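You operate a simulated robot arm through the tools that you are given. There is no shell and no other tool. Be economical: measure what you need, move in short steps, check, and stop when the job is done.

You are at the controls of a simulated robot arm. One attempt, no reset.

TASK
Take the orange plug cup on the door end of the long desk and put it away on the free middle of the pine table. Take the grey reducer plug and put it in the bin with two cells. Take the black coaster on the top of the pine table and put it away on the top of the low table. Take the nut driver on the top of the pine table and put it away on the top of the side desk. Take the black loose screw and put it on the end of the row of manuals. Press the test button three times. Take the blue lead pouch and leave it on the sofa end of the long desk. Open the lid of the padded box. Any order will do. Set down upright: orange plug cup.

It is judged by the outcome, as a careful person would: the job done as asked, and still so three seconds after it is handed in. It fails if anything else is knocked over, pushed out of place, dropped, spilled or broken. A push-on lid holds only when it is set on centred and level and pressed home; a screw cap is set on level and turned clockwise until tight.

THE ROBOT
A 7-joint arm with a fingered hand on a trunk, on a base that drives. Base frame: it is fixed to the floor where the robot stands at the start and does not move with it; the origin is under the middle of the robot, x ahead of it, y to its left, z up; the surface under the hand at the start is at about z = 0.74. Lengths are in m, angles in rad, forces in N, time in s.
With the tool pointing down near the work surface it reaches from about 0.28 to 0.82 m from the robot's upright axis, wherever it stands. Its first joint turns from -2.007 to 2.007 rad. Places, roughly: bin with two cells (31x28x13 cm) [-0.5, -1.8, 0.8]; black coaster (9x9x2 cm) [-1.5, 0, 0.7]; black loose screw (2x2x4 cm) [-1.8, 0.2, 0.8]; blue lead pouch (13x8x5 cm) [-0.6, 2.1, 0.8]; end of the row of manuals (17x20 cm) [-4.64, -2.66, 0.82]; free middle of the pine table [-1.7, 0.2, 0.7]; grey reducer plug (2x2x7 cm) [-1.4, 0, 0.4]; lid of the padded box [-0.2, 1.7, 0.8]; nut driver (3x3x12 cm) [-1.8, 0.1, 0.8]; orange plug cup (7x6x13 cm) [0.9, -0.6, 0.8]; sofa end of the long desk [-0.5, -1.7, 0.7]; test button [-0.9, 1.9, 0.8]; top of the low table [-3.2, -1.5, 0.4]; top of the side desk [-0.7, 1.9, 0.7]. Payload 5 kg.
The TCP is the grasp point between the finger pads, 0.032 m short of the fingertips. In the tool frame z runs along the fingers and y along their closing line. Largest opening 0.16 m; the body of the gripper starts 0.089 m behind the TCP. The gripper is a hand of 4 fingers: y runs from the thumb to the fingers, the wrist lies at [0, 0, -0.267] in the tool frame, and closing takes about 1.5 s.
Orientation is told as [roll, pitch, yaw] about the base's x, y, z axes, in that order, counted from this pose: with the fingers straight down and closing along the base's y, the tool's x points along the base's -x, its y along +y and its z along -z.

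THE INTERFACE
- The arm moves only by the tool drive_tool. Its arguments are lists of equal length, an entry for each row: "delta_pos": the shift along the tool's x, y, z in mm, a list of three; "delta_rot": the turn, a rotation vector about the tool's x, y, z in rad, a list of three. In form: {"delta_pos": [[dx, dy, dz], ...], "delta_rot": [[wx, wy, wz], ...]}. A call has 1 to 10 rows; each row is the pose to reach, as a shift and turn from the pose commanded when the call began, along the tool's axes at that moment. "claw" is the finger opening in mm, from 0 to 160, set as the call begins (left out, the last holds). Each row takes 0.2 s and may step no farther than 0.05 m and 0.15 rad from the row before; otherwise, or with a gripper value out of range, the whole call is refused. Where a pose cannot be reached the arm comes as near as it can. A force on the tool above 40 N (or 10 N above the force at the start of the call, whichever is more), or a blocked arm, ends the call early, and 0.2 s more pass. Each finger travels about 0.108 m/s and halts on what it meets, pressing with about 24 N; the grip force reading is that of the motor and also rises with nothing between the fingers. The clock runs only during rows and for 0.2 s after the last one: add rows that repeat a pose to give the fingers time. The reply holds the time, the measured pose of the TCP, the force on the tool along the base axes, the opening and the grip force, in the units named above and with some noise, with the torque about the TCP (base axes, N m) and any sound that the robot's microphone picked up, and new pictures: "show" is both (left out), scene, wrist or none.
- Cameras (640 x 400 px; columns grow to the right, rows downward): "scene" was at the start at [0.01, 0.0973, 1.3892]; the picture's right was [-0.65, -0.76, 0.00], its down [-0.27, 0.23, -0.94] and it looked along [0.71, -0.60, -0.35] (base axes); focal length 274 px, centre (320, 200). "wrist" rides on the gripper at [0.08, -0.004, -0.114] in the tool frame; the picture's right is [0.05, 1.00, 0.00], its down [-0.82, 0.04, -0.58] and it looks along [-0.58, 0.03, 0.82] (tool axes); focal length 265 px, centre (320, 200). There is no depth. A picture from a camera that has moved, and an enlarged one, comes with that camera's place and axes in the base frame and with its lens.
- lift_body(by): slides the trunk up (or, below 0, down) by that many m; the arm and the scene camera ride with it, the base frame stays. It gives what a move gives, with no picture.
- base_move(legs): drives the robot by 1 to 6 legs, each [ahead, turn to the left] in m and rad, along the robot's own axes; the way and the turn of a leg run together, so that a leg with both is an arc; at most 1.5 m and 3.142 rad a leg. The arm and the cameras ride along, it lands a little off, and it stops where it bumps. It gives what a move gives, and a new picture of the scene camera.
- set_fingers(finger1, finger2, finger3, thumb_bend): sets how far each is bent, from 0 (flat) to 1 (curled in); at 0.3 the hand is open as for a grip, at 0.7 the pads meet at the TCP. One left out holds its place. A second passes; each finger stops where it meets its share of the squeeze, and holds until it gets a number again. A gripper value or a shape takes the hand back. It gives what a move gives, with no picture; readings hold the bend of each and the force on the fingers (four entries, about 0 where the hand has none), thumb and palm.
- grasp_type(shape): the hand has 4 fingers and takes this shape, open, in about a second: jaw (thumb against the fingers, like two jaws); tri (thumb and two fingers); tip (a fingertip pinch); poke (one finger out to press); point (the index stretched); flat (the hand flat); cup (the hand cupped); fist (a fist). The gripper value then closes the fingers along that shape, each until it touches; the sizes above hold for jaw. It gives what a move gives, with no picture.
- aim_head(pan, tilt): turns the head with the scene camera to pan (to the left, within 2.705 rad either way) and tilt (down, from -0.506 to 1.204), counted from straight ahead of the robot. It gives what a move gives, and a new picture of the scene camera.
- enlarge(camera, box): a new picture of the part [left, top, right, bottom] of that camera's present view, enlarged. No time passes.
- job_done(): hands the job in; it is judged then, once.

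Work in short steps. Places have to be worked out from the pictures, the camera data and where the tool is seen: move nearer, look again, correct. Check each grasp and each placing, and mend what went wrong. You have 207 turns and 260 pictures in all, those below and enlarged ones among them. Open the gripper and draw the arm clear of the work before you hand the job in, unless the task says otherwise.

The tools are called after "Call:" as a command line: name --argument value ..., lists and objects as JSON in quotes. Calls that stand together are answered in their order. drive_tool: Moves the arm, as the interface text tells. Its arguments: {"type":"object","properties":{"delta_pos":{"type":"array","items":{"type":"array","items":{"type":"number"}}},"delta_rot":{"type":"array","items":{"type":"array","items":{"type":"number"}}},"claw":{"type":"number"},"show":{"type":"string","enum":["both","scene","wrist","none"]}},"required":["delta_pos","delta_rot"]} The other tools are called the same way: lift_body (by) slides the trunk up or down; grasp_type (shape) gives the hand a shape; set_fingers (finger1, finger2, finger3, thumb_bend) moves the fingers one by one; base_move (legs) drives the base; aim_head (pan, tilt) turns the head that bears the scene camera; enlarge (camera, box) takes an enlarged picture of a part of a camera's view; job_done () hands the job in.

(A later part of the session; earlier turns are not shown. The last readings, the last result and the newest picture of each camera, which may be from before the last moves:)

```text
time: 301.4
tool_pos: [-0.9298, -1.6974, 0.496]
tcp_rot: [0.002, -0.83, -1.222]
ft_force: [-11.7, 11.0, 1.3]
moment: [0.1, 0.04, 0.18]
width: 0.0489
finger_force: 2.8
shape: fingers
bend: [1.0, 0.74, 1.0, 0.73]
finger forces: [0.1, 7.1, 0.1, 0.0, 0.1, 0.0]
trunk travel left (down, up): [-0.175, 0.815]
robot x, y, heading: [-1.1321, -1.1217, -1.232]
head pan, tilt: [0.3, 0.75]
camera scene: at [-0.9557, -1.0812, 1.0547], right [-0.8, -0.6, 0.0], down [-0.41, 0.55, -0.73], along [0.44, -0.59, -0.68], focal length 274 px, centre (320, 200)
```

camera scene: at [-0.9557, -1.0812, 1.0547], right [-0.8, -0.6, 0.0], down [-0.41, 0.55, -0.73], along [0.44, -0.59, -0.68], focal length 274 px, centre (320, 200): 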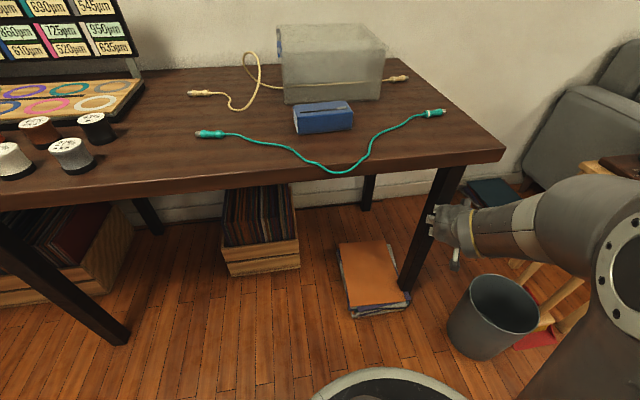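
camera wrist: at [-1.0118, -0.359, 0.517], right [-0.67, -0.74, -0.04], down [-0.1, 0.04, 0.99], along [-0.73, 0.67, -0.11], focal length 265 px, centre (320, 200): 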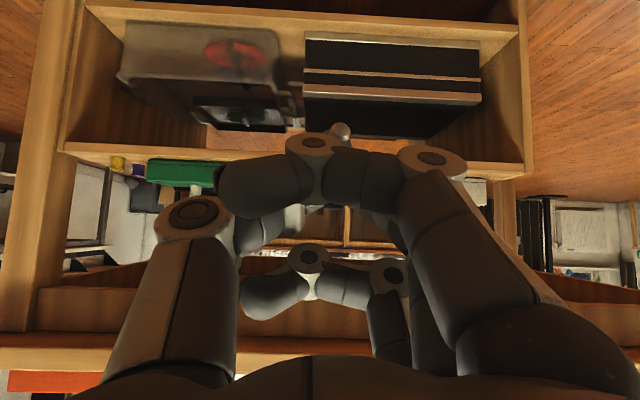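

My mistake: the lift was refused (max 0.4) and the low hand swept into the desk leg. I check the hand before moving.

Call:
enlarge --camera "wrist" --box '[0, 0, 640, 400]'

Call:
enlarge --camera "scene" --box '[380, 160, 540, 260]'

```text
1.00 times, centred on (320, 200) of wrist (not enlarged: the box is as wide or as high as the picture)
camera zoom: at [-0.982, -1.5702, 0.5134], right [0.93, 0.38, -0.04], down [0.08, -0.1, 0.99], along [0.37, -0.92, -0.12], focal length 265 px, centre (320, 200)
```

zoom: 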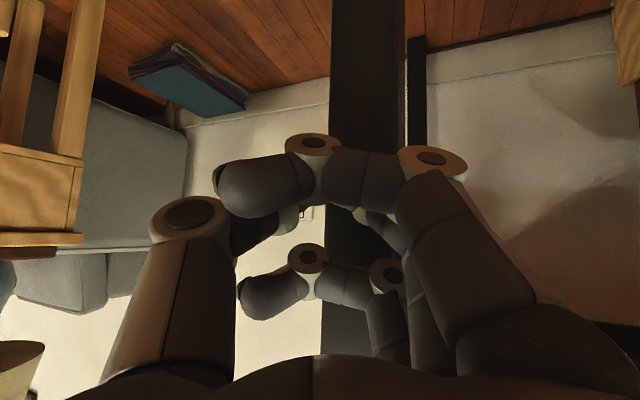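

```text
4.00 times, centred on (460, 210) of scene
camera zoom: at [-0.9557, -1.0812, 1.0547], right [-0.8, -0.6, 0.0], down [-0.41, 0.55, -0.73], along [0.44, -0.59, -0.68], focal length 1098 px, centre (-240, 160)
```

zoom: 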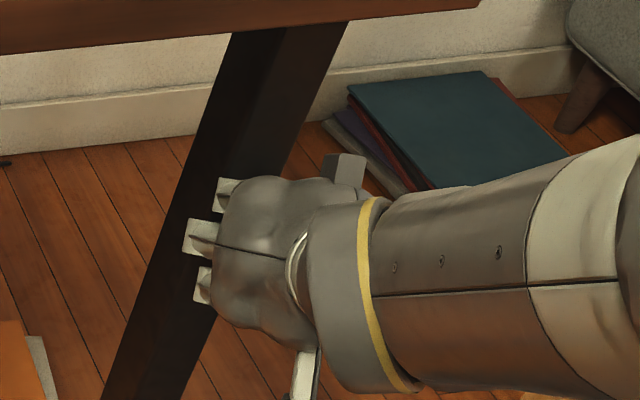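

The plug is no longer in the pinch. I back the arm off the leg and search the floor.

Call:
base_move --legs '[[0.0, -0.25]]'

Call:
aim_head --pan 0.3 --tilt 1.0

```text
time: 302.7
tool_pos: [-1.0807, -1.731, 0.4973]
tcp_rot: [0.001, -0.831, -1.475]
ft_force: [-0.1, 0.2, 0.7]
moment: [0.01, 0.0, 0.02]
width: 0.0489
finger_force: 0.1
shape: fingers
bend: [1.0, 0.73, 1.0, 0.74]
finger forces: [0.1, 0.0, 0.0, 0.0, 0.0, 0.0]
trunk travel left (down, up): [-0.175, 0.815]
robot x, y, heading: [-1.1324, -1.1227, -1.491]
head pan, tilt: [0.3, 0.75]
camera scene: at [-0.9503, -1.1278, 1.0546], right [-0.93, -0.38, 0.0], down [-0.26, 0.63, -0.73], along [0.28, -0.68, -0.68], focal length 274 px, centre (320, 200)
```

scene: 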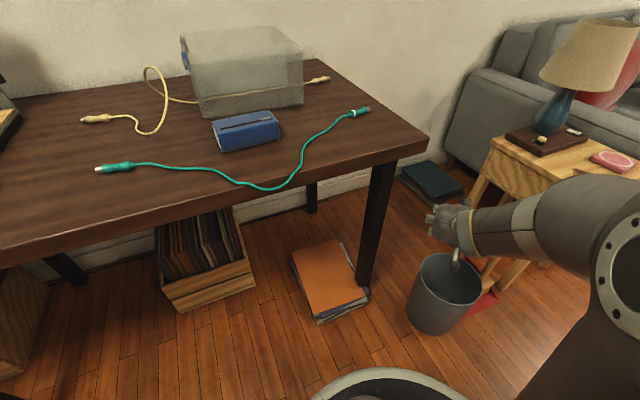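

```text
time: 303.5
tool_pos: [-1.0805, -1.7308, 0.4971]
tcp_rot: [0.003, -0.831, -1.475]
ft_force: [0.1, -0.4, -0.9]
moment: [-0.01, 0.01, -0.02]
width: 0.049
finger_force: 0.1
shape: fingers
bend: [1.0, 0.73, 1.0, 0.74]
finger forces: [0.0, 0.1, 0.1, 0.1, 0.1, 0.0]
trunk travel left (down, up): [-0.175, 0.815]
robot x, y, heading: [-1.1345, -1.1239, -1.486]
head pan, tilt: [0.3, 1.0]
camera scene: at [-0.9552, -1.1156, 1.0355], right [-0.93, -0.38, 0.0], down [-0.32, 0.78, -0.54], along [0.2, -0.5, -0.84], focal length 274 px, centre (320, 200)
```

scene: 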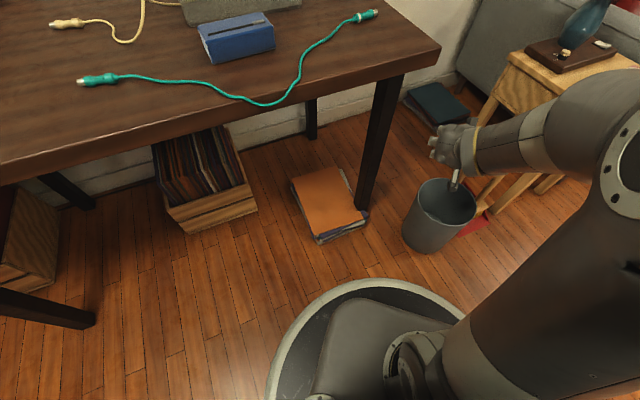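

Call:
enlarge --camera "scene" --box '[360, 90, 520, 260]'

Call:
enlarge --camera "wrist" --box '[0, 0, 640, 400]'

```text
2.35 times, centred on (440, 175) of scene
camera zoom: at [-0.9552, -1.1156, 1.0355], right [-0.93, -0.38, 0.0], down [-0.32, 0.78, -0.54], along [0.2, -0.5, -0.84], focal length 646 px, centre (38, 259)
```

zoom: 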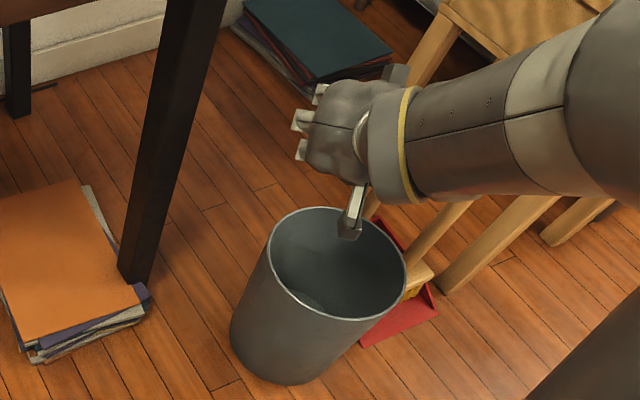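

```text
1.00 times, centred on (320, 200) of wrist (not enlarged: the box is as wide or as high as the picture)
camera zoom: at [-1.0981, -1.5943, 0.5135], right [0.99, 0.13, -0.04], down [0.05, -0.12, 0.99], along [0.13, -0.98, -0.12], focal length 265 px, centre (320, 200)
```

zoom: 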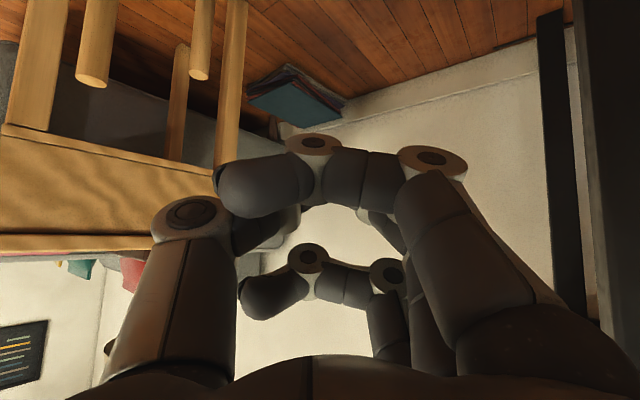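

I raise the trunk 0.4 for safety and a better floor view.

Call:
lift_body --by 0.4

```text
time: 307.3
tool_pos: [-1.0805, -1.7313, 0.897]
tcp_rot: [0.0, -0.833, -1.475]
ft_force: [-0.2, -0.5, -0.7]
moment: [0.01, 0.0, 0.02]
width: 0.0489
finger_force: 0.1
shape: fingers
bend: [1.0, 0.73, 1.0, 0.74]
finger forces: [0.0, 0.0, 0.1, 0.1, 0.0, 0.0]
trunk travel left (down, up): [-0.575, 0.415]
robot x, y, heading: [-1.1289, -1.1257, -1.488]
head pan, tilt: [0.3, 1.0]
```

Call:
aim_head --pan 0.3 --tilt 0.9

Call:
aim_head --pan -0.5 --tilt 0.9

Call:
aim_head --pan 1.6 --tilt 0.8

Call:
aim_head --pan -1.6 --tilt 0.8

Call:
aim_head --pan 2.6 --tilt 0.7

```text
time: 308.0
tool_pos: [-1.0812, -1.7318, 0.896]
tcp_rot: [0.003, -0.833, -1.477]
ft_force: [-0.3, -0.3, 0.0]
moment: [0.01, 0.01, 0.03]
width: 0.0486
finger_force: 0.0
shape: fingers
bend: [1.0, 0.73, 1.0, 0.74]
finger forces: [0.0, 0.1, 0.1, 0.1, 0.1, 0.1]
trunk travel left (down, up): [-0.575, 0.415]
robot x, y, heading: [-1.1303, -1.1228, -1.484]
head pan, tilt: [0.3, 0.901]
camera scene: at [-0.9531, -1.1209, 1.4427], right [-0.93, -0.38, 0.0], down [-0.29, 0.73, -0.62], along [0.23, -0.58, -0.78], focal length 274 px, centre (320, 200)
```

scene: 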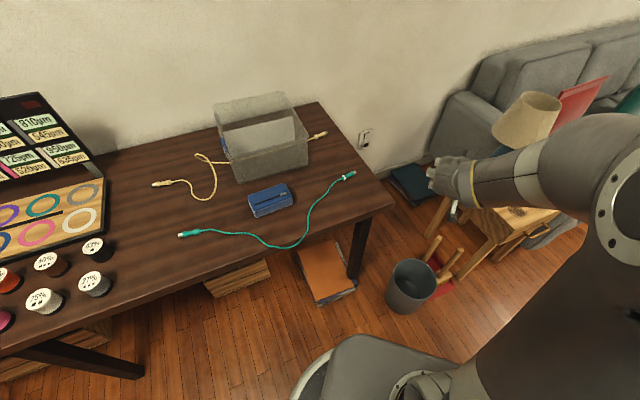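

```text
time: 309.1
tool_pos: [-1.081, -1.7304, 0.8965]
tcp_rot: [0.002, -0.831, -1.473]
ft_force: [0.8, 0.0, 0.3]
moment: [-0.01, 0.0, -0.01]
width: 0.0489
finger_force: 0.1
shape: fingers
bend: [1.0, 0.73, 1.0, 0.74]
finger forces: [0.1, 0.0, 0.0, 0.1, 0.1, 0.0]
trunk travel left (down, up): [-0.575, 0.415]
robot x, y, heading: [-1.1344, -1.1248, -1.487]
head pan, tilt: [-0.499, 0.901]
camera scene: at [-1.0117, -1.1202, 1.4427], right [-0.92, 0.4, 0.0], down [0.31, 0.72, -0.62], along [-0.25, -0.57, -0.78], focal length 274 px, centre (320, 200)
```

scene: 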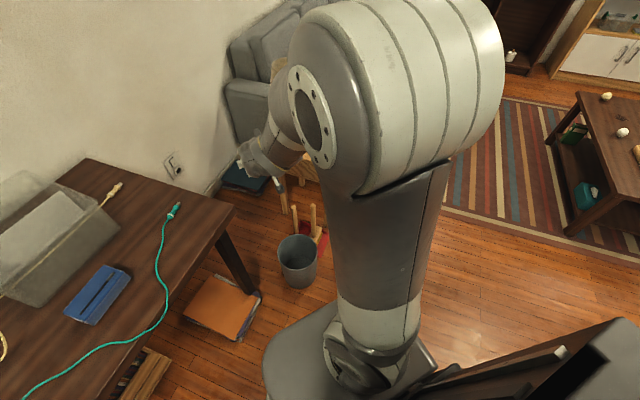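

```text
time: 311.1
tool_pos: [-1.0808, -1.7323, 0.8964]
tcp_rot: [0.002, -0.832, -1.475]
ft_force: [-0.2, 0.0, -0.1]
moment: [0.0, 0.0, -0.05]
width: 0.0491
finger_force: 0.1
shape: fingers
bend: [1.0, 0.73, 1.0, 0.74]
finger forces: [0.0, 0.0, 0.0, 0.1, 0.1, 0.1]
trunk travel left (down, up): [-0.575, 0.415]
robot x, y, heading: [-1.1302, -1.1233, -1.482]
head pan, tilt: [1.6, 0.799]
camera scene: at [-0.9013, -1.0418, 1.4506], right [0.11, -0.99, 0.0], down [-0.71, -0.08, -0.7], along [0.69, 0.08, -0.72], focal length 274 px, centre (320, 200)
```

scene: 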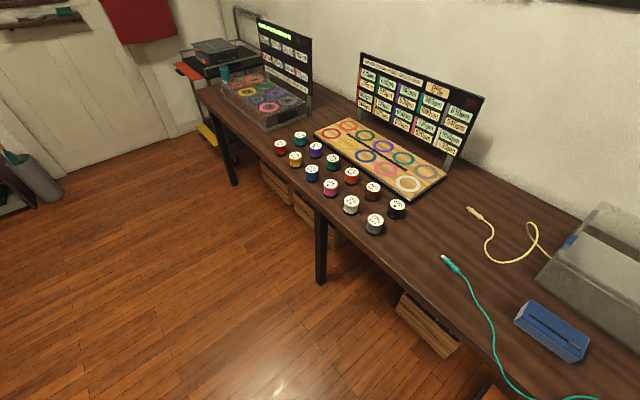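

```text
time: 313.9
tool_pos: [-1.0813, -1.7309, 0.8966]
tcp_rot: [0.002, -0.831, -1.475]
ft_force: [0.7, -0.2, -0.1]
moment: [0.0, 0.01, 0.01]
width: 0.0486
finger_force: 0.0
shape: fingers
bend: [1.0, 0.73, 1.0, 0.74]
finger forces: [0.0, 0.1, 0.0, 0.0, 0.1, 0.1]
trunk travel left (down, up): [-0.575, 0.415]
robot x, y, heading: [-1.1296, -1.124, -1.484]
head pan, tilt: [-1.6, 0.799]
camera scene: at [-1.062, -1.0555, 1.4506], right [-0.06, 1.0, 0.0], down [0.72, 0.04, -0.7], along [-0.7, -0.04, -0.72], focal length 274 px, centre (320, 200)
```

scene: 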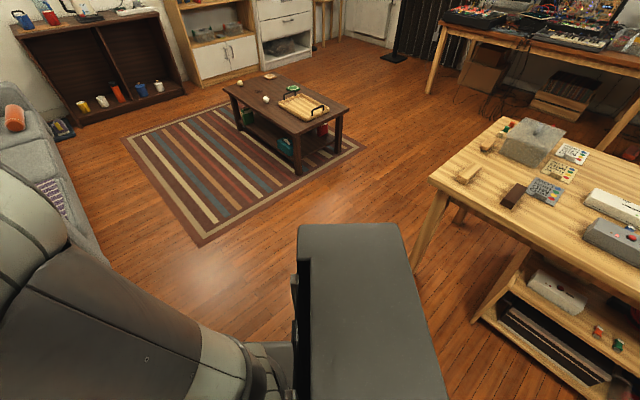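

```text
time: 317.2
tool_pos: [-1.0795, -1.7322, 0.8965]
tcp_rot: [0.002, -0.832, -1.475]
ft_force: [0.5, 1.1, 0.2]
moment: [0.0, -0.02, 0.0]
width: 0.0488
finger_force: 0.1
shape: fingers
bend: [1.0, 0.73, 1.0, 0.74]
finger forces: [0.0, 0.0, 0.0, 0.0, 0.1, 0.0]
trunk travel left (down, up): [-0.575, 0.415]
robot x, y, heading: [-1.1338, -1.1232, -1.484]
head pan, tilt: [2.601, 0.7]
camera scene: at [-0.944, -0.9747, 1.4589], right [0.9, -0.44, 0.0], down [-0.28, -0.58, -0.76], along [0.34, 0.69, -0.64], focal length 274 px, centre (320, 200)
```

scene: 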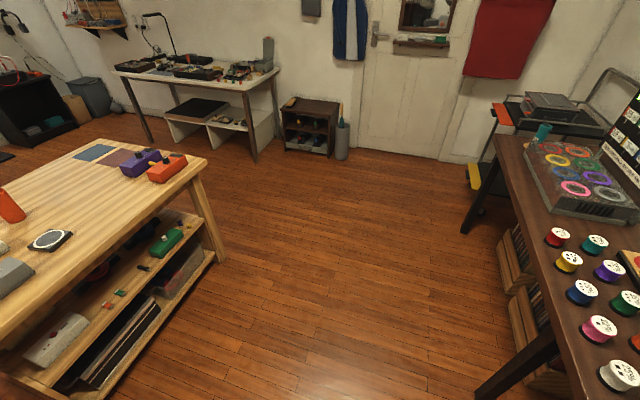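

No plug on the open floor. I inspect the wastebasket and the area by the desk leg.

Call:
aim_head --pan 0.1 --tilt 1.05

Call:
enlarge --camera "scene" --box '[260, 60, 420, 220]'

Call:
enlarge --camera "wrist" --box '[0, 0, 640, 400]'

```text
time: 319.5
tool_pos: [-1.0808, -1.7303, 0.896]
tcp_rot: [0.004, -0.833, -1.475]
ft_force: [0.8, 0.1, 0.2]
moment: [0.02, 0.01, 0.02]
width: 0.0488
finger_force: 0.1
shape: fingers
bend: [1.0, 0.73, 1.0, 0.74]
finger forces: [0.0, 0.1, 0.0, 0.1, 0.0, 0.0]
trunk travel left (down, up): [-0.575, 0.415]
robot x, y, heading: [-1.129, -1.1233, -1.485]
head pan, tilt: [0.099, 1.051]
camera scene: at [-0.9692, -1.1163, 1.432], right [-0.98, -0.18, 0.0], down [-0.16, 0.85, -0.5], along [0.09, -0.49, -0.87], focal length 274 px, centre (320, 200)
```

scene: 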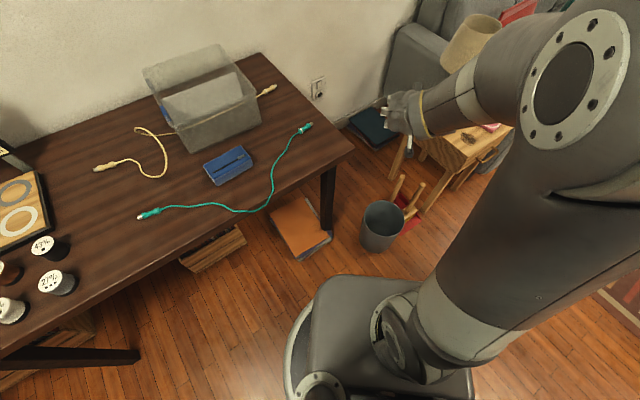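

```text
2.50 times, centred on (340, 140) of scene
camera zoom: at [-0.9692, -1.1163, 1.432], right [-0.98, -0.18, 0.0], down [-0.16, 0.85, -0.5], along [0.09, -0.49, -0.87], focal length 686 px, centre (270, 350)
```

zoom: 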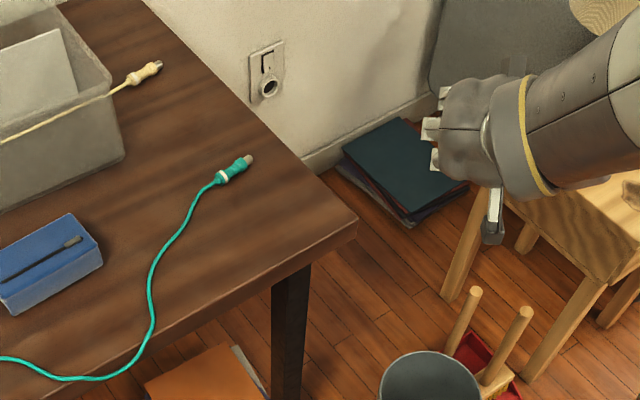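

```text
1.00 times, centred on (320, 200) of wrist (not enlarged: the box is as wide or as high as the picture)
camera zoom: at [-1.0981, -1.5943, 0.9135], right [0.99, 0.13, -0.04], down [0.05, -0.12, 0.99], along [0.13, -0.98, -0.12], focal length 265 px, centre (320, 200)
```

zoom: 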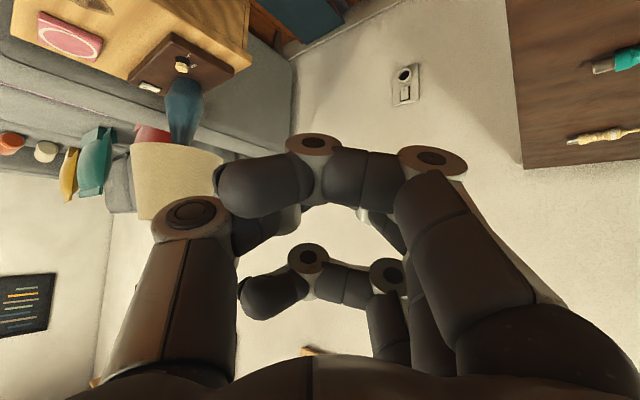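

There's a small silvery end visible between the curled fingers; I enlarge the hand.

Call:
enlarge --camera "wrist" --box '[240, 120, 440, 260]'

Call:
enlarge --camera "scene" --box '[350, 75, 446, 160]'

```text
2.86 times, centred on (340, 190) of wrist
camera zoom: at [-1.0981, -1.5943, 0.9135], right [0.99, 0.13, -0.04], down [0.05, -0.12, 0.99], along [0.13, -0.98, -0.12], focal length 758 px, centre (263, 229)
```

zoom: 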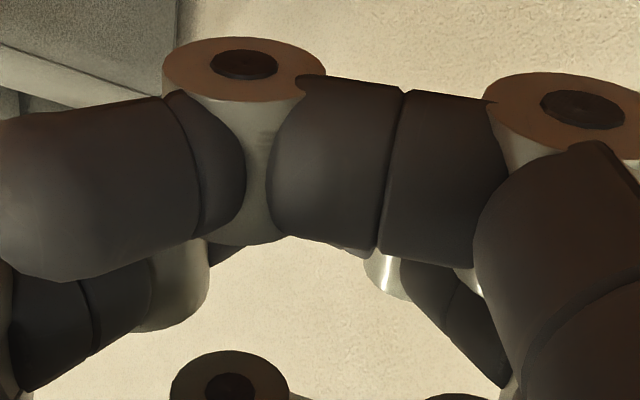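

```text
4.71 times, centred on (398, 118) of scene
camera zoom: at [-0.9692, -1.1163, 1.432], right [-0.98, -0.18, 0.0], down [-0.16, 0.85, -0.5], along [0.09, -0.49, -0.87], focal length 1291 px, centre (-47, 588)
```

zoom: 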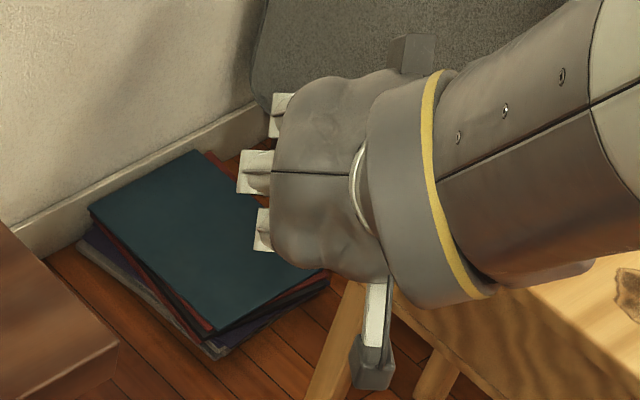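

The plug is not in the hand. I straighten the tool to look down with the wrist camera over the basket and leg area.

Call:
drive_tool --delta_pos '[[0, 0, -10], [0, 0, -20], [0, 0, -30], [0, 0, -40], [0, 0, -50], [0, 0, -50], [0, 0, -50]]' --delta_rot '[[0, 0.14, 0], [0, 0.28, 0], [0, 0.42, 0], [0, 0.56, 0], [0, 0.7, 0], [0, 0.83, 0], [0, 0.83, 0]]' --show "both"

```text
time: 321.1
tool_pos: [-1.0852, -1.694, 0.9298]
tcp_rot: [0.002, -0.002, -1.475]
ft_force: [-0.9, 0.4, -0.4]
moment: [0.03, -0.01, -0.02]
width: 0.0491
finger_force: 0.0
shape: fingers
bend: [1.0, 0.73, 1.0, 0.74]
finger forces: [0.0, 0.0, 0.1, 0.1, 0.1, 0.0]
out of reach, approached as far as the arm can: row 1
trunk travel left (down, up): [-0.575, 0.415]
robot x, y, heading: [-1.1325, -1.1238, -1.481]
head pan, tilt: [0.099, 1.051]
camera scene: at [-0.9697, -1.1167, 1.4321], right [-0.98, -0.18, 0.0], down [-0.16, 0.85, -0.5], along [0.09, -0.49, -0.87], focal length 274 px, centre (320, 200)
camera wrist: at [-1.0966, -1.6151, 1.0433], right [0.99, 0.15, 0.0], down [0.12, -0.81, 0.58], along [0.09, -0.57, -0.82], focal length 265 px, centre (320, 200)
```

scene: 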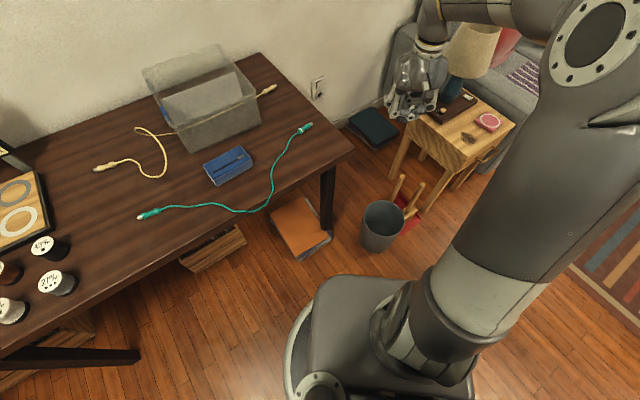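
wrist: 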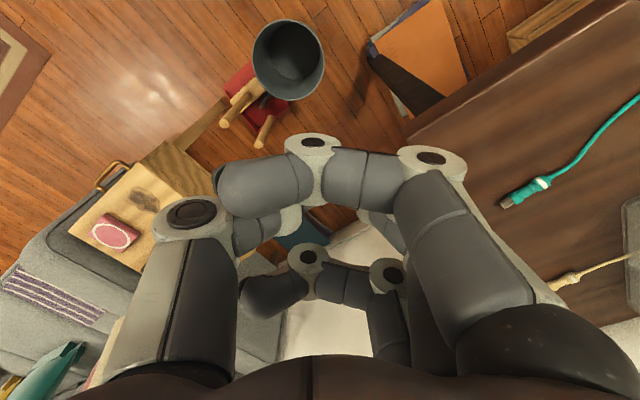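

Call:
enlarge --camera "wrist" --box '[200, 0, 440, 150]'

Call:
enlarge --camera "scene" --box '[350, 80, 520, 186]'

Call:
enlarge --camera "scene" --box '[240, 170, 440, 295]'

```text
2.67 times, centred on (320, 75) of wrist
camera zoom: at [-1.0966, -1.6151, 1.0433], right [0.99, 0.15, 0.0], down [0.12, -0.81, 0.58], along [0.09, -0.57, -0.82], focal length 708 px, centre (320, 533)
```

zoom: 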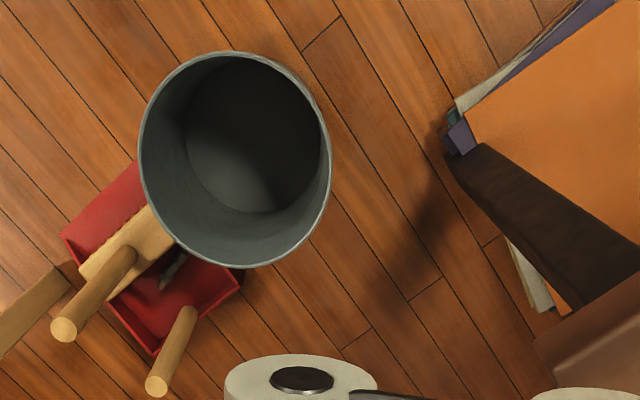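

```text
3.76 times, centred on (435, 133) of scene
camera zoom: at [-0.9697, -1.1167, 1.4321], right [-0.98, -0.18, 0.0], down [-0.16, 0.85, -0.5], along [0.09, -0.49, -0.87], focal length 1033 px, centre (-113, 452)
```

zoom: 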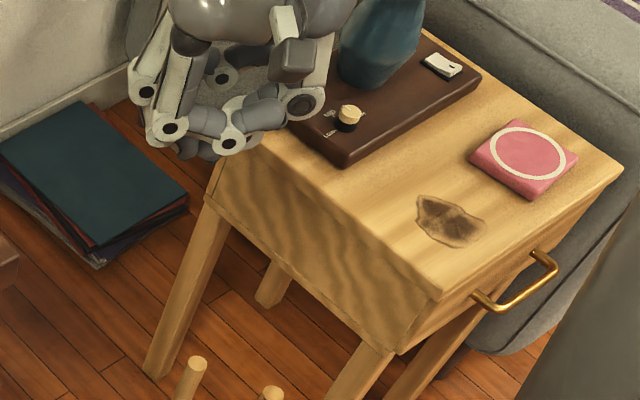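

```text
3.20 times, centred on (340, 232) of scene
camera zoom: at [-0.9697, -1.1167, 1.4321], right [-0.98, -0.18, 0.0], down [-0.16, 0.85, -0.5], along [0.09, -0.49, -0.87], focal length 878 px, centre (256, 96)
```

zoom: 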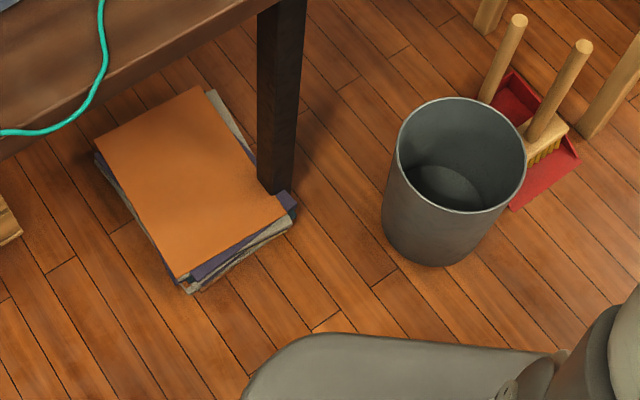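

Something small and grey lies in the red dustpan beside the brush; enlarge.

Call:
enlarge --camera "wrist" --box '[215, 50, 311, 130]'

```text
5.00 times, centred on (263, 90) of wrist
camera zoom: at [-1.0966, -1.6151, 1.0433], right [0.99, 0.15, 0.0], down [0.12, -0.81, 0.58], along [0.09, -0.57, -0.82], focal length 1327 px, centre (605, 750)
```

zoom: 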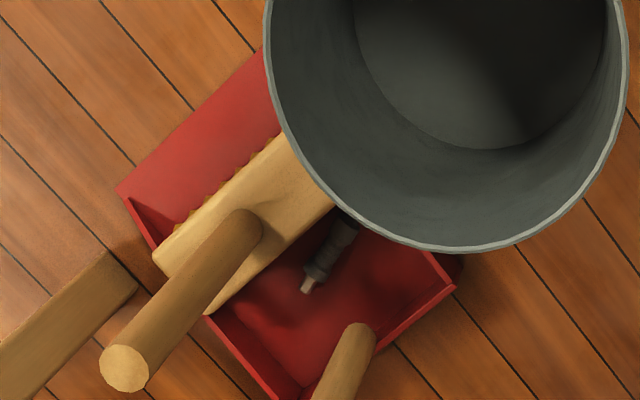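

Found it: the plug lies in the red dustpan between the brush and pan handles – an awkward spot. I'll secure the easier items first (coaster, screw) and come back. Restore the jaw and raise.

Call:
grasp_type --shape "jaw"

Call:
lift_body --by 0.15

```text
time: 322.0
tool_pos: [-1.0832, -1.6944, 0.9302]
tcp_rot: [0.002, -0.003, -1.474]
ft_force: [0.3, 0.7, -0.1]
moment: [0.02, 0.04, -0.02]
width: 0.1598
finger_force: 0.0
shape: jaw
bend: [0.3, 0.3, 0.3, 0.3]
finger forces: [0.0, 0.0, 0.0, 0.0, 0.0, 0.1]
trunk travel left (down, up): [-0.575, 0.415]
robot x, y, heading: [-1.1353, -1.1228, -1.485]
head pan, tilt: [0.099, 1.051]
```

```text
time: 323.8
tool_pos: [-1.0828, -1.6944, 1.0804]
tcp_rot: [0.002, -0.001, -1.474]
ft_force: [-0.2, -0.1, 0.2]
moment: [-0.03, -0.01, 0.02]
width: 0.1602
finger_force: 0.1
shape: jaw
bend: [0.3, 0.3, 0.3, 0.3]
finger forces: [0.0, 0.0, 0.0, 0.0, 0.1, 0.0]
trunk travel left (down, up): [-0.725, 0.265]
robot x, y, heading: [-1.1317, -1.1279, -1.485]
head pan, tilt: [0.099, 1.051]
```

Call:
base_move --legs '[[0.0, 2.998], [0.73, 0.0], [0.0, 0.847]]'

Call:
aim_head --pan 0.15 --tilt 0.8

```text
time: 336.9
tool_pos: [-1.4861, 0.0089, 1.0802]
tcp_rot: [0.001, -0.003, 2.359]
ft_force: [-0.2, -0.3, -0.4]
moment: [-0.07, 0.01, 0.0]
width: 0.1598
finger_force: 0.1
shape: jaw
bend: [0.3, 0.3, 0.3, 0.3]
finger forces: [0.0, 0.0, 0.0, 0.0, 0.0, 0.0]
trunk travel left (down, up): [-0.725, 0.265]
robot x, y, heading: [-1.0827, -0.397, 2.345]
head pan, tilt: [0.099, 1.051]
camera scene: at [-1.207, -0.5076, 1.582], right [0.64, 0.77, 0.0], down [0.67, -0.55, -0.5], along [-0.38, 0.32, -0.87], focal length 274 px, centre (320, 200)
```

scene: 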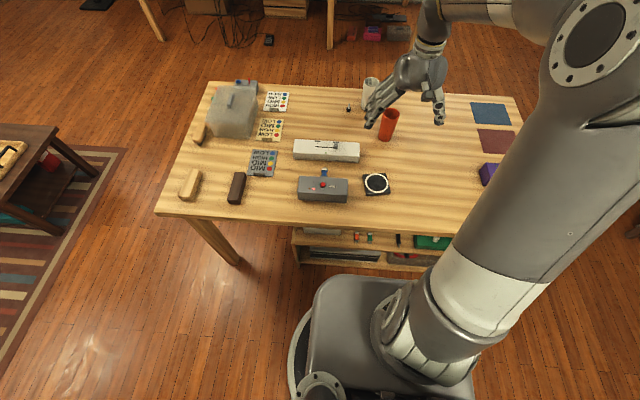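

```text
time: 337.7
tool_pos: [-1.4843, 0.0107, 1.0809]
tcp_rot: [0.001, -0.001, 2.361]
ft_force: [-0.4, -0.3, 0.3]
moment: [0.01, 0.01, 0.03]
width: 0.16
finger_force: 0.2
shape: jaw
bend: [0.3, 0.3, 0.3, 0.3]
finger forces: [0.0, 0.0, 0.1, 0.0, 0.1, 0.0]
trunk travel left (down, up): [-0.725, 0.265]
robot x, y, heading: [-1.0866, -0.3974, 2.343]
head pan, tilt: [0.15, 0.799]
camera scene: at [-1.2203, -0.5015, 1.6006], right [0.6, 0.8, 0.0], down [0.57, -0.43, -0.7], along [-0.56, 0.42, -0.72], focal length 274 px, centre (320, 200)
```

scene: 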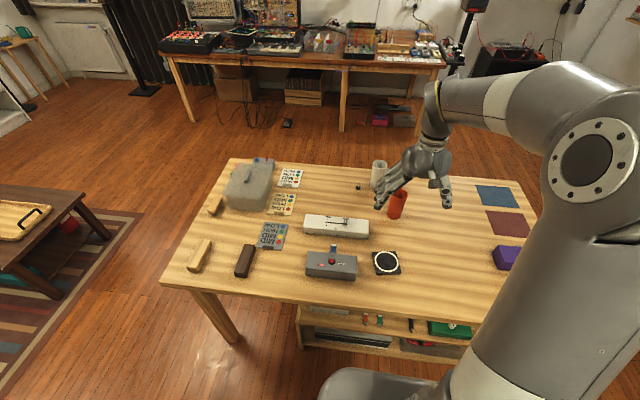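

The hand is right above the coaster (-1.493,-0.008). I descend to z≈0.87 with 130 mm opening and look.

Call:
drive_tool --delta_pos '[[3, 10, 45], [7, 20, 90], [7, 20, 135], [7, 20, 180], [7, 20, 205], [7, 20, 205]]' --delta_rot '[[0, 0, 0], [0, 0, 0], [0, 0, 0], [0, 0, 0], [0, 0, 0], [0, 0, 0]]' --claw 130 --show "wrist"

```text
time: 339.1
tool_pos: [-1.4931, -0.0075, 0.8738]
tcp_rot: [-0.001, -0.001, 2.359]
ft_force: [-0.1, 0.0, 0.5]
moment: [-0.01, 0.0, 0.03]
width: 0.1299
finger_force: 0.1
shape: jaw
bend: [0.57, 0.57, 0.57, 0.54]
finger forces: [0.1, 0.0, 0.0, 0.0, 0.1, 0.0]
trunk travel left (down, up): [-0.725, 0.265]
robot x, y, heading: [-1.0848, -0.398, 2.351]
head pan, tilt: [0.15, 0.799]
camera wrist: at [-1.4323, -0.063, 0.9879], right [-0.67, -0.75, 0.0], down [-0.61, 0.54, 0.58], along [-0.43, 0.39, -0.81], focal length 265 px, centre (320, 200)
```

wrist: 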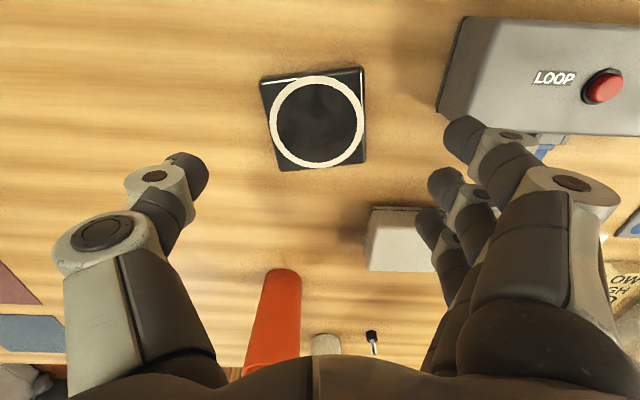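

Coaster is rotated by about 0.12 rad and the LOOP box corner is near my finger; I narrow to 112 mm, align, shift 10 mm away and descend.

Call:
drive_tool --delta_pos '[[-5, -2, 10], [-10, -3, 40], [-10, -3, 75], [-10, -3, 95], [-10, -3, 100], [-10, -3, 100]]' --delta_rot '[[0, 0, -0.06], [0, 0, -0.12], [0, 0, -0.12], [0, 0, -0.12], [0, 0, -0.12], [0, 0, -0.12]]' --claw 112 --show "wrist"

```text
time: 340.5
tool_pos: [-1.4984, -0.0021, 0.7739]
tcp_rot: [0.0, -0.002, 2.48]
ft_force: [-0.5, 0.3, 0.0]
moment: [0.01, -0.02, -0.04]
width: 0.1121
finger_force: 0.1
shape: jaw
bend: [0.66, 0.66, 0.66, 0.63]
finger forces: [0.1, 0.0, 0.0, 0.0, 0.1, 0.0]
trunk travel left (down, up): [-0.725, 0.265]
robot x, y, heading: [-1.0838, -0.3966, 2.348]
head pan, tilt: [0.15, 0.799]
camera wrist: at [-1.4324, -0.0481, 0.8874], right [-0.57, -0.82, 0.0], down [-0.67, 0.47, 0.58], along [-0.48, 0.33, -0.82], focal length 265 px, centre (320, 200)
```

wrist: 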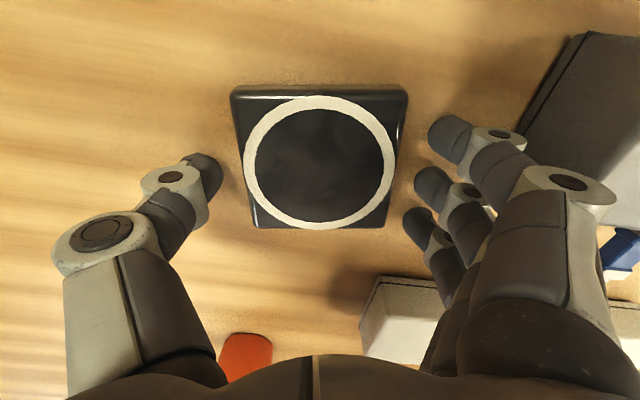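

Aligned. Close.

Call:
drive_tool --delta_pos '[[0, 0, 2], [0, 0, 2], [0, 0, 2], [0, 0, 2], [0, 0, 2], [0, 0, 2]]' --delta_rot '[[0, 0, 0], [0, 0, 0], [0, 0, 0], [0, 0, 0], [0, 0, 0], [0, 0, 0]]' --claw 65 --show "none"

Call:
drive_tool --delta_pos '[[0, 0, -15], [0, 0, -50], [0, 0, -95], [0, 0, -140], [0, 0, -185], [0, 0, -230], [0, 0, -270]]' --delta_rot '[[0, 0, 0], [0, 0, 0], [0, 0, 0], [0, 0, 0], [0, 0, 0], [0, 0, 0], [0, 0, 0]]' --show "wrist"

```text
time: 341.9
tool_pos: [-1.499, -0.0011, 0.7734]
tcp_rot: [0.001, -0.004, 2.479]
ft_force: [-3.1, -2.3, 7.1]
moment: [-0.42, 0.26, -0.05]
width: 0.0823
finger_force: 23.8
shape: jaw
bend: [0.73, 0.72, 0.72, 0.7]
finger forces: [10.1, 9.4, 8.5, 0.0, 20.8, 0.0]
trunk travel left (down, up): [-0.725, 0.265]
robot x, y, heading: [-1.0847, -0.4007, 2.345]
head pan, tilt: [0.15, 0.799]
```

```text
time: 343.5
tool_pos: [-1.4984, 0.0027, 1.0405]
tcp_rot: [-0.001, -0.003, 2.48]
ft_force: [0.4, -0.5, -1.5]
moment: [-0.02, 0.02, 0.0]
width: 0.0823
finger_force: 24.2
shape: jaw
bend: [0.73, 0.72, 0.72, 0.7]
finger forces: [7.5, 7.6, 7.6, 0.1, 22.6, 0.0]
trunk travel left (down, up): [-0.725, 0.265]
robot x, y, heading: [-1.0861, -0.3988, 2.345]
head pan, tilt: [0.15, 0.799]
camera wrist: at [-1.4319, -0.0449, 1.1543], right [-0.57, -0.82, 0.0], down [-0.67, 0.47, 0.58], along [-0.48, 0.33, -0.82], focal length 265 px, centre (320, 200)
```

wrist: 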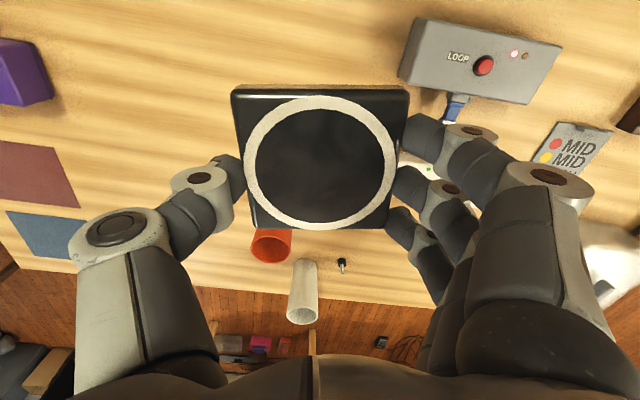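

Coaster held. I back out and drive toward the low table.

Call:
base_move --legs '[[-0.18, 0.0], [0.0, 1.57], [1.35, 0.0]]'

Call:
aim_head --pan -0.5 --tilt 0.7

```text
time: 355.1
tool_pos: [-2.2882, -1.904, 1.0388]
tcp_rot: [0.0, -0.002, -2.203]
ft_force: [-0.1, -1.0, -1.1]
moment: [0.0, -0.03, 0.0]
width: 0.0818
finger_force: 24.2
shape: jaw
bend: [0.73, 0.72, 0.72, 0.7]
finger forces: [7.3, 7.6, 7.7, 0.1, 22.4, 0.1]
trunk travel left (down, up): [-0.725, 0.265]
robot x, y, heading: [-1.8973, -1.4777, -2.336]
head pan, tilt: [0.15, 0.799]
camera scene: at [-1.7928, -1.6095, 1.6006], right [-0.82, 0.58, 0.0], down [0.41, 0.59, -0.7], along [-0.4, -0.57, -0.72], focal length 274 px, centre (320, 200)
```

scene: 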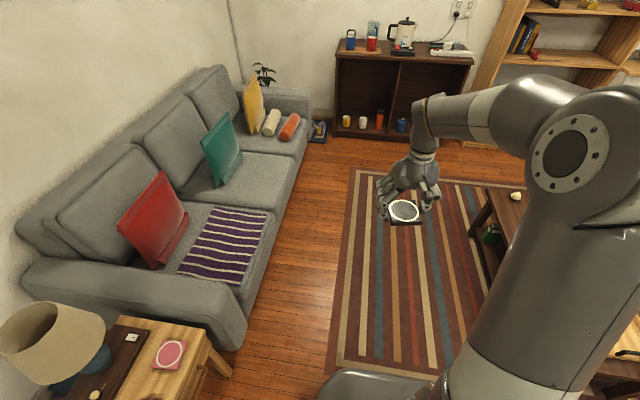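

```text
time: 356.2
tool_pos: [-2.287, -1.9036, 1.0413]
tcp_rot: [0.0, -0.001, -2.203]
ft_force: [0.4, 0.0, 0.4]
moment: [-0.02, 0.02, 0.01]
width: 0.082
finger_force: 23.6
shape: jaw
bend: [0.73, 0.72, 0.72, 0.7]
finger forces: [7.3, 7.7, 7.6, 0.1, 22.5, 0.0]
trunk travel left (down, up): [-0.725, 0.265]
robot x, y, heading: [-1.9004, -1.4747, -2.335]
head pan, tilt: [-0.499, 0.7]
camera scene: at [-1.8272, -1.5692, 1.6088], right [-0.3, 0.95, 0.0], down [0.61, 0.2, -0.76], along [-0.73, -0.23, -0.64], focal length 274 px, centre (320, 200)
```

scene: 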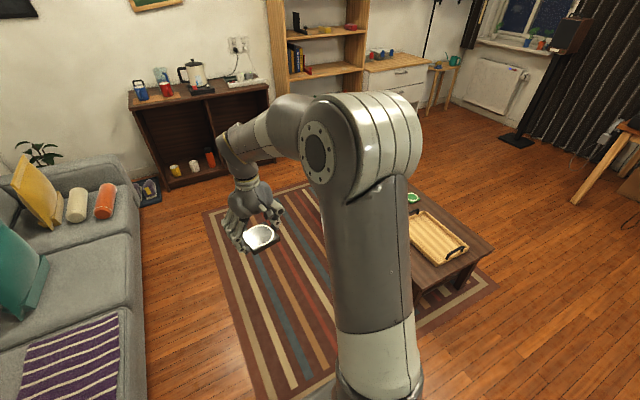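

Path is clear; I drive on and turn to face the low table's long side.

Call:
base_move --legs '[[0.85, 0.0], [0.0, -1.59]]'

Call:
aim_head --pan 0.25 --tilt 0.8

```text
time: 364.6
tool_pos: [-2.91, -1.7001, 1.0407]
tcp_rot: [0.0, 0.0, 2.487]
ft_force: [0.4, 0.4, -1.1]
moment: [-0.03, 0.03, 0.0]
width: 0.0821
finger_force: 23.9
shape: jaw
bend: [0.73, 0.72, 0.72, 0.7]
finger forces: [7.3, 7.5, 7.5, 0.1, 22.4, 0.1]
trunk travel left (down, up): [-0.725, 0.265]
robot x, y, heading: [-2.4929, -2.0979, 2.354]
head pan, tilt: [-0.499, 0.7]
camera scene: at [-2.587, -2.168, 1.6089], right [0.96, 0.28, 0.0], down [0.18, -0.62, -0.76], along [-0.22, 0.73, -0.64], focal length 274 px, centre (320, 200)
```

scene: 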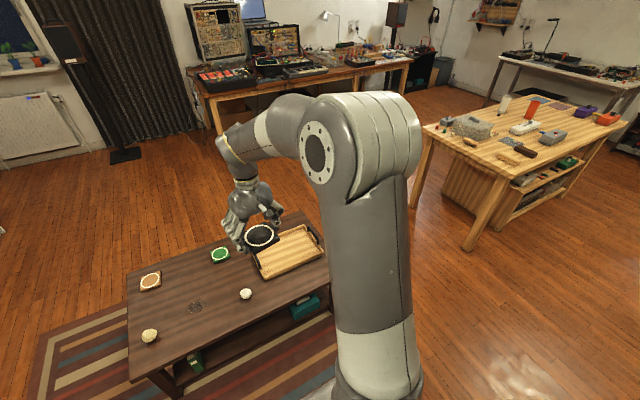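

```text
time: 365.7
tool_pos: [-2.9105, -1.7001, 1.0402]
tcp_rot: [0.0, -0.001, 2.488]
ft_force: [0.0, 0.2, -0.7]
moment: [-0.04, 0.0, 0.01]
width: 0.0821
finger_force: 23.7
shape: jaw
bend: [0.73, 0.72, 0.72, 0.7]
finger forces: [7.2, 7.6, 7.5, 0.1, 22.4, 0.1]
trunk travel left (down, up): [-0.725, 0.265]
robot x, y, heading: [-2.4946, -2.0989, 2.355]
head pan, tilt: [0.25, 0.799]
camera scene: at [-2.6325, -2.2084, 1.6006], right [0.51, 0.86, 0.0], down [0.62, -0.37, -0.7], along [-0.6, 0.36, -0.72], focal length 274 px, centre (320, 200)
```

scene: 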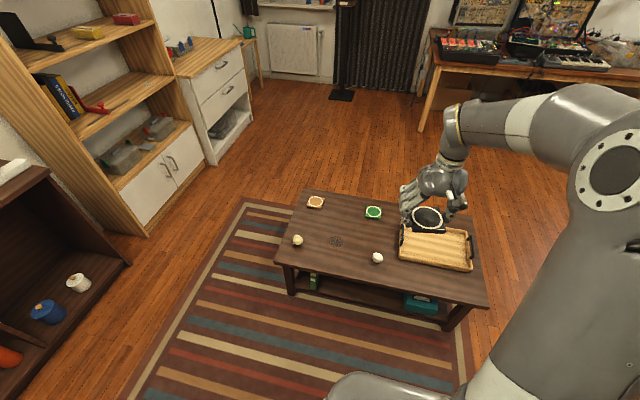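

There is a clear spot amid the balls and coasters at about (-3.33,-1.62). I move forward 0.3.

Call:
base_move --legs '[[0.3, 0.0]]'

Call:
lift_body --by -0.38

```text
time: 367.8
tool_pos: [-3.1273, -1.487, 1.0404]
tcp_rot: [-0.001, -0.001, 2.493]
ft_force: [-0.6, 0.1, -1.1]
moment: [0.01, -0.01, 0.01]
width: 0.0818
finger_force: 23.6
shape: jaw
bend: [0.73, 0.72, 0.72, 0.7]
finger forces: [7.3, 7.5, 7.5, 0.0, 22.4, 0.0]
trunk travel left (down, up): [-0.725, 0.265]
robot x, y, heading: [-2.7122, -1.8806, 2.359]
head pan, tilt: [0.25, 0.799]
camera scene: at [-2.8479, -1.9941, 1.6006], right [0.51, 0.86, 0.0], down [0.62, -0.36, -0.7], along [-0.6, 0.35, -0.72], focal length 274 px, centre (320, 200)
```

scene: 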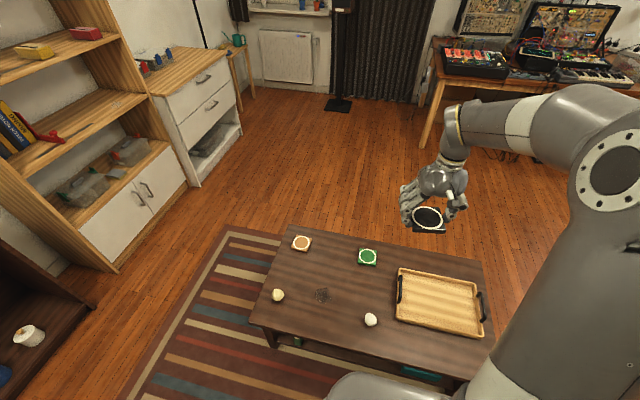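

```text
time: 371.4
tool_pos: [-3.1265, -1.4876, 0.6591]
tcp_rot: [0.0, -0.001, 2.49]
ft_force: [-0.3, 0.7, -0.7]
moment: [0.01, -0.01, 0.02]
width: 0.0824
finger_force: 23.8
shape: jaw
bend: [0.73, 0.72, 0.72, 0.7]
finger forces: [7.3, 7.5, 7.4, 0.0, 22.5, 0.0]
trunk travel left (down, up): [-0.345, 0.645]
robot x, y, heading: [-2.7047, -1.879, 2.36]
head pan, tilt: [0.25, 0.799]
```

Move over the spot and lower to z≈0.50.

Call:
drive_tool --delta_pos '[[-15, 40, 0], [-30, 80, 0], [-45, 120, 10], [-60, 160, 20], [-75, 200, 40], [-90, 234, 70], [-90, 234, 115], [-90, 234, 155], [-90, 234, 155]]' --delta_rot '[[0, 0, 0], [0, 0, 0], [0, 0, 0], [0, 0, 0], [0, 0, 0], [0, 0, 0], [0, 0, 0], [0, 0, 0], [0, 0, 0]]' --show "wrist"

```text
time: 373.4
tool_pos: [-3.3404, -1.6186, 0.5065]
tcp_rot: [-0.001, -0.002, 2.49]
ft_force: [0.6, 0.5, -0.9]
moment: [0.02, -0.02, 0.0]
width: 0.0821
finger_force: 24.1
shape: jaw
bend: [0.73, 0.72, 0.72, 0.7]
finger forces: [7.3, 7.5, 7.4, 0.1, 22.4, 0.0]
trunk travel left (down, up): [-0.345, 0.645]
robot x, y, heading: [-2.7075, -1.8839, 2.362]
head pan, tilt: [0.25, 0.799]
camera wrist: at [-3.2735, -1.6644, 0.6197], right [-0.56, -0.83, 0.0], down [-0.67, 0.46, 0.58], along [-0.48, 0.33, -0.82], focal length 265 px, centre (320, 200)
```

wrist: 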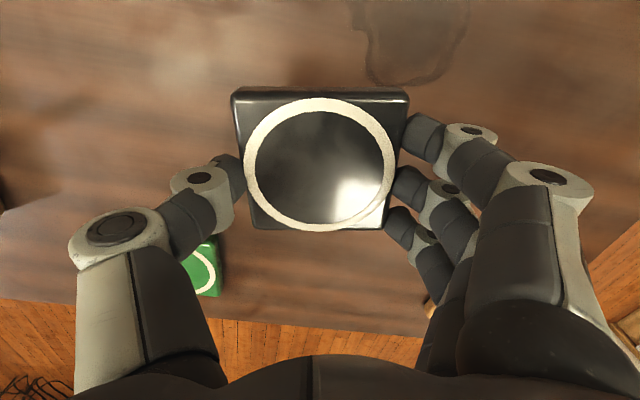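

Lower until contact.

Call:
drive_tool --delta_pos '[[0, 0, 20], [0, 0, 36], [0, 0, 42], [0, 0, 47], [0, 0, 52], [0, 0, 56], [0, 0, 60], [0, 0, 64]]' --delta_rot '[[0, 0, 0], [0, 0, 0], [0, 0, 0], [0, 0, 0], [0, 0, 0], [0, 0, 0], [0, 0, 0], [0, 0, 0]]' --show "none"

```text
time: 375.1
tool_pos: [-3.3435, -1.6197, 0.4529]
tcp_rot: [0.005, -0.012, 2.491]
ft_force: [5.8, -1.1, 22.4]
moment: [-0.66, -0.14, 0.09]
width: 0.0816
finger_force: 24.3
shape: jaw
bend: [0.73, 0.73, 0.72, 0.7]
finger forces: [19.0, 13.7, 8.4, 0.0, 25.9, 0.0]
trunk travel left (down, up): [-0.345, 0.645]
robot x, y, heading: [-2.7052, -1.8856, 2.363]
head pan, tilt: [0.25, 0.799]
stopped in row 8: the force on the tool passed its limit at 44 N (the readings are from after the stop); the commanded pose is now the measured one
```

Contact at z≈0.453. Ease up 2 mm, open, then rise.

Call:
drive_tool --delta_pos '[[0, 0, -2], [0, 0, -2], [0, 0, -2], [0, 0, -2]]' --delta_rot '[[0, 0, 0], [0, 0, 0], [0, 0, 0], [0, 0, 0]]' --claw 120 --show "none"

Call:
drive_tool --delta_pos '[[0, 0, -30], [0, 0, -75], [0, 0, -120], [0, 0, -165], [0, 0, -210]]' --delta_rot '[[0, 0, 0], [0, 0, 0], [0, 0, 0], [0, 0, 0], [0, 0, 0]]' --show "wrist"

```text
time: 376.1
tool_pos: [-3.3408, -1.6173, 0.4516]
tcp_rot: [0.004, -0.007, 2.492]
ft_force: [0.6, 4.1, 15.9]
moment: [-1.03, 0.33, 0.03]
width: 0.119
finger_force: 0.0
shape: jaw
bend: [0.67, 0.63, 0.63, 0.6]
finger forces: [12.9, 2.0, 0.6, 0.0, 0.2, 0.0]
trunk travel left (down, up): [-0.345, 0.645]
robot x, y, heading: [-2.706, -1.8793, 2.36]
head pan, tilt: [0.25, 0.799]
```

```text
time: 377.2
tool_pos: [-3.3427, -1.6202, 0.6613]
tcp_rot: [0.004, -0.006, 2.493]
ft_force: [-0.4, 0.5, 0.0]
moment: [-0.04, 0.02, 0.0]
width: 0.1197
finger_force: 0.0
shape: jaw
bend: [0.63, 0.63, 0.63, 0.6]
finger forces: [0.0, 0.0, 0.1, 0.0, 0.0, 0.0]
trunk travel left (down, up): [-0.345, 0.645]
robot x, y, heading: [-2.7091, -1.8806, 2.363]
head pan, tilt: [0.25, 0.799]
camera wrist: at [-3.2755, -1.6668, 0.7738], right [-0.56, -0.83, 0.0], down [-0.67, 0.46, 0.58], along [-0.48, 0.33, -0.81], focal length 265 px, centre (320, 200)
```

wrist: 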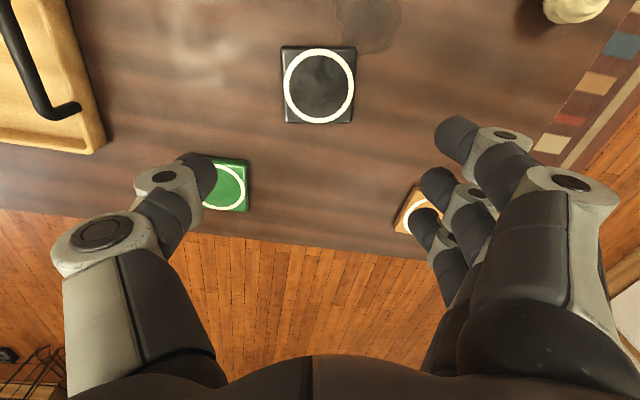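

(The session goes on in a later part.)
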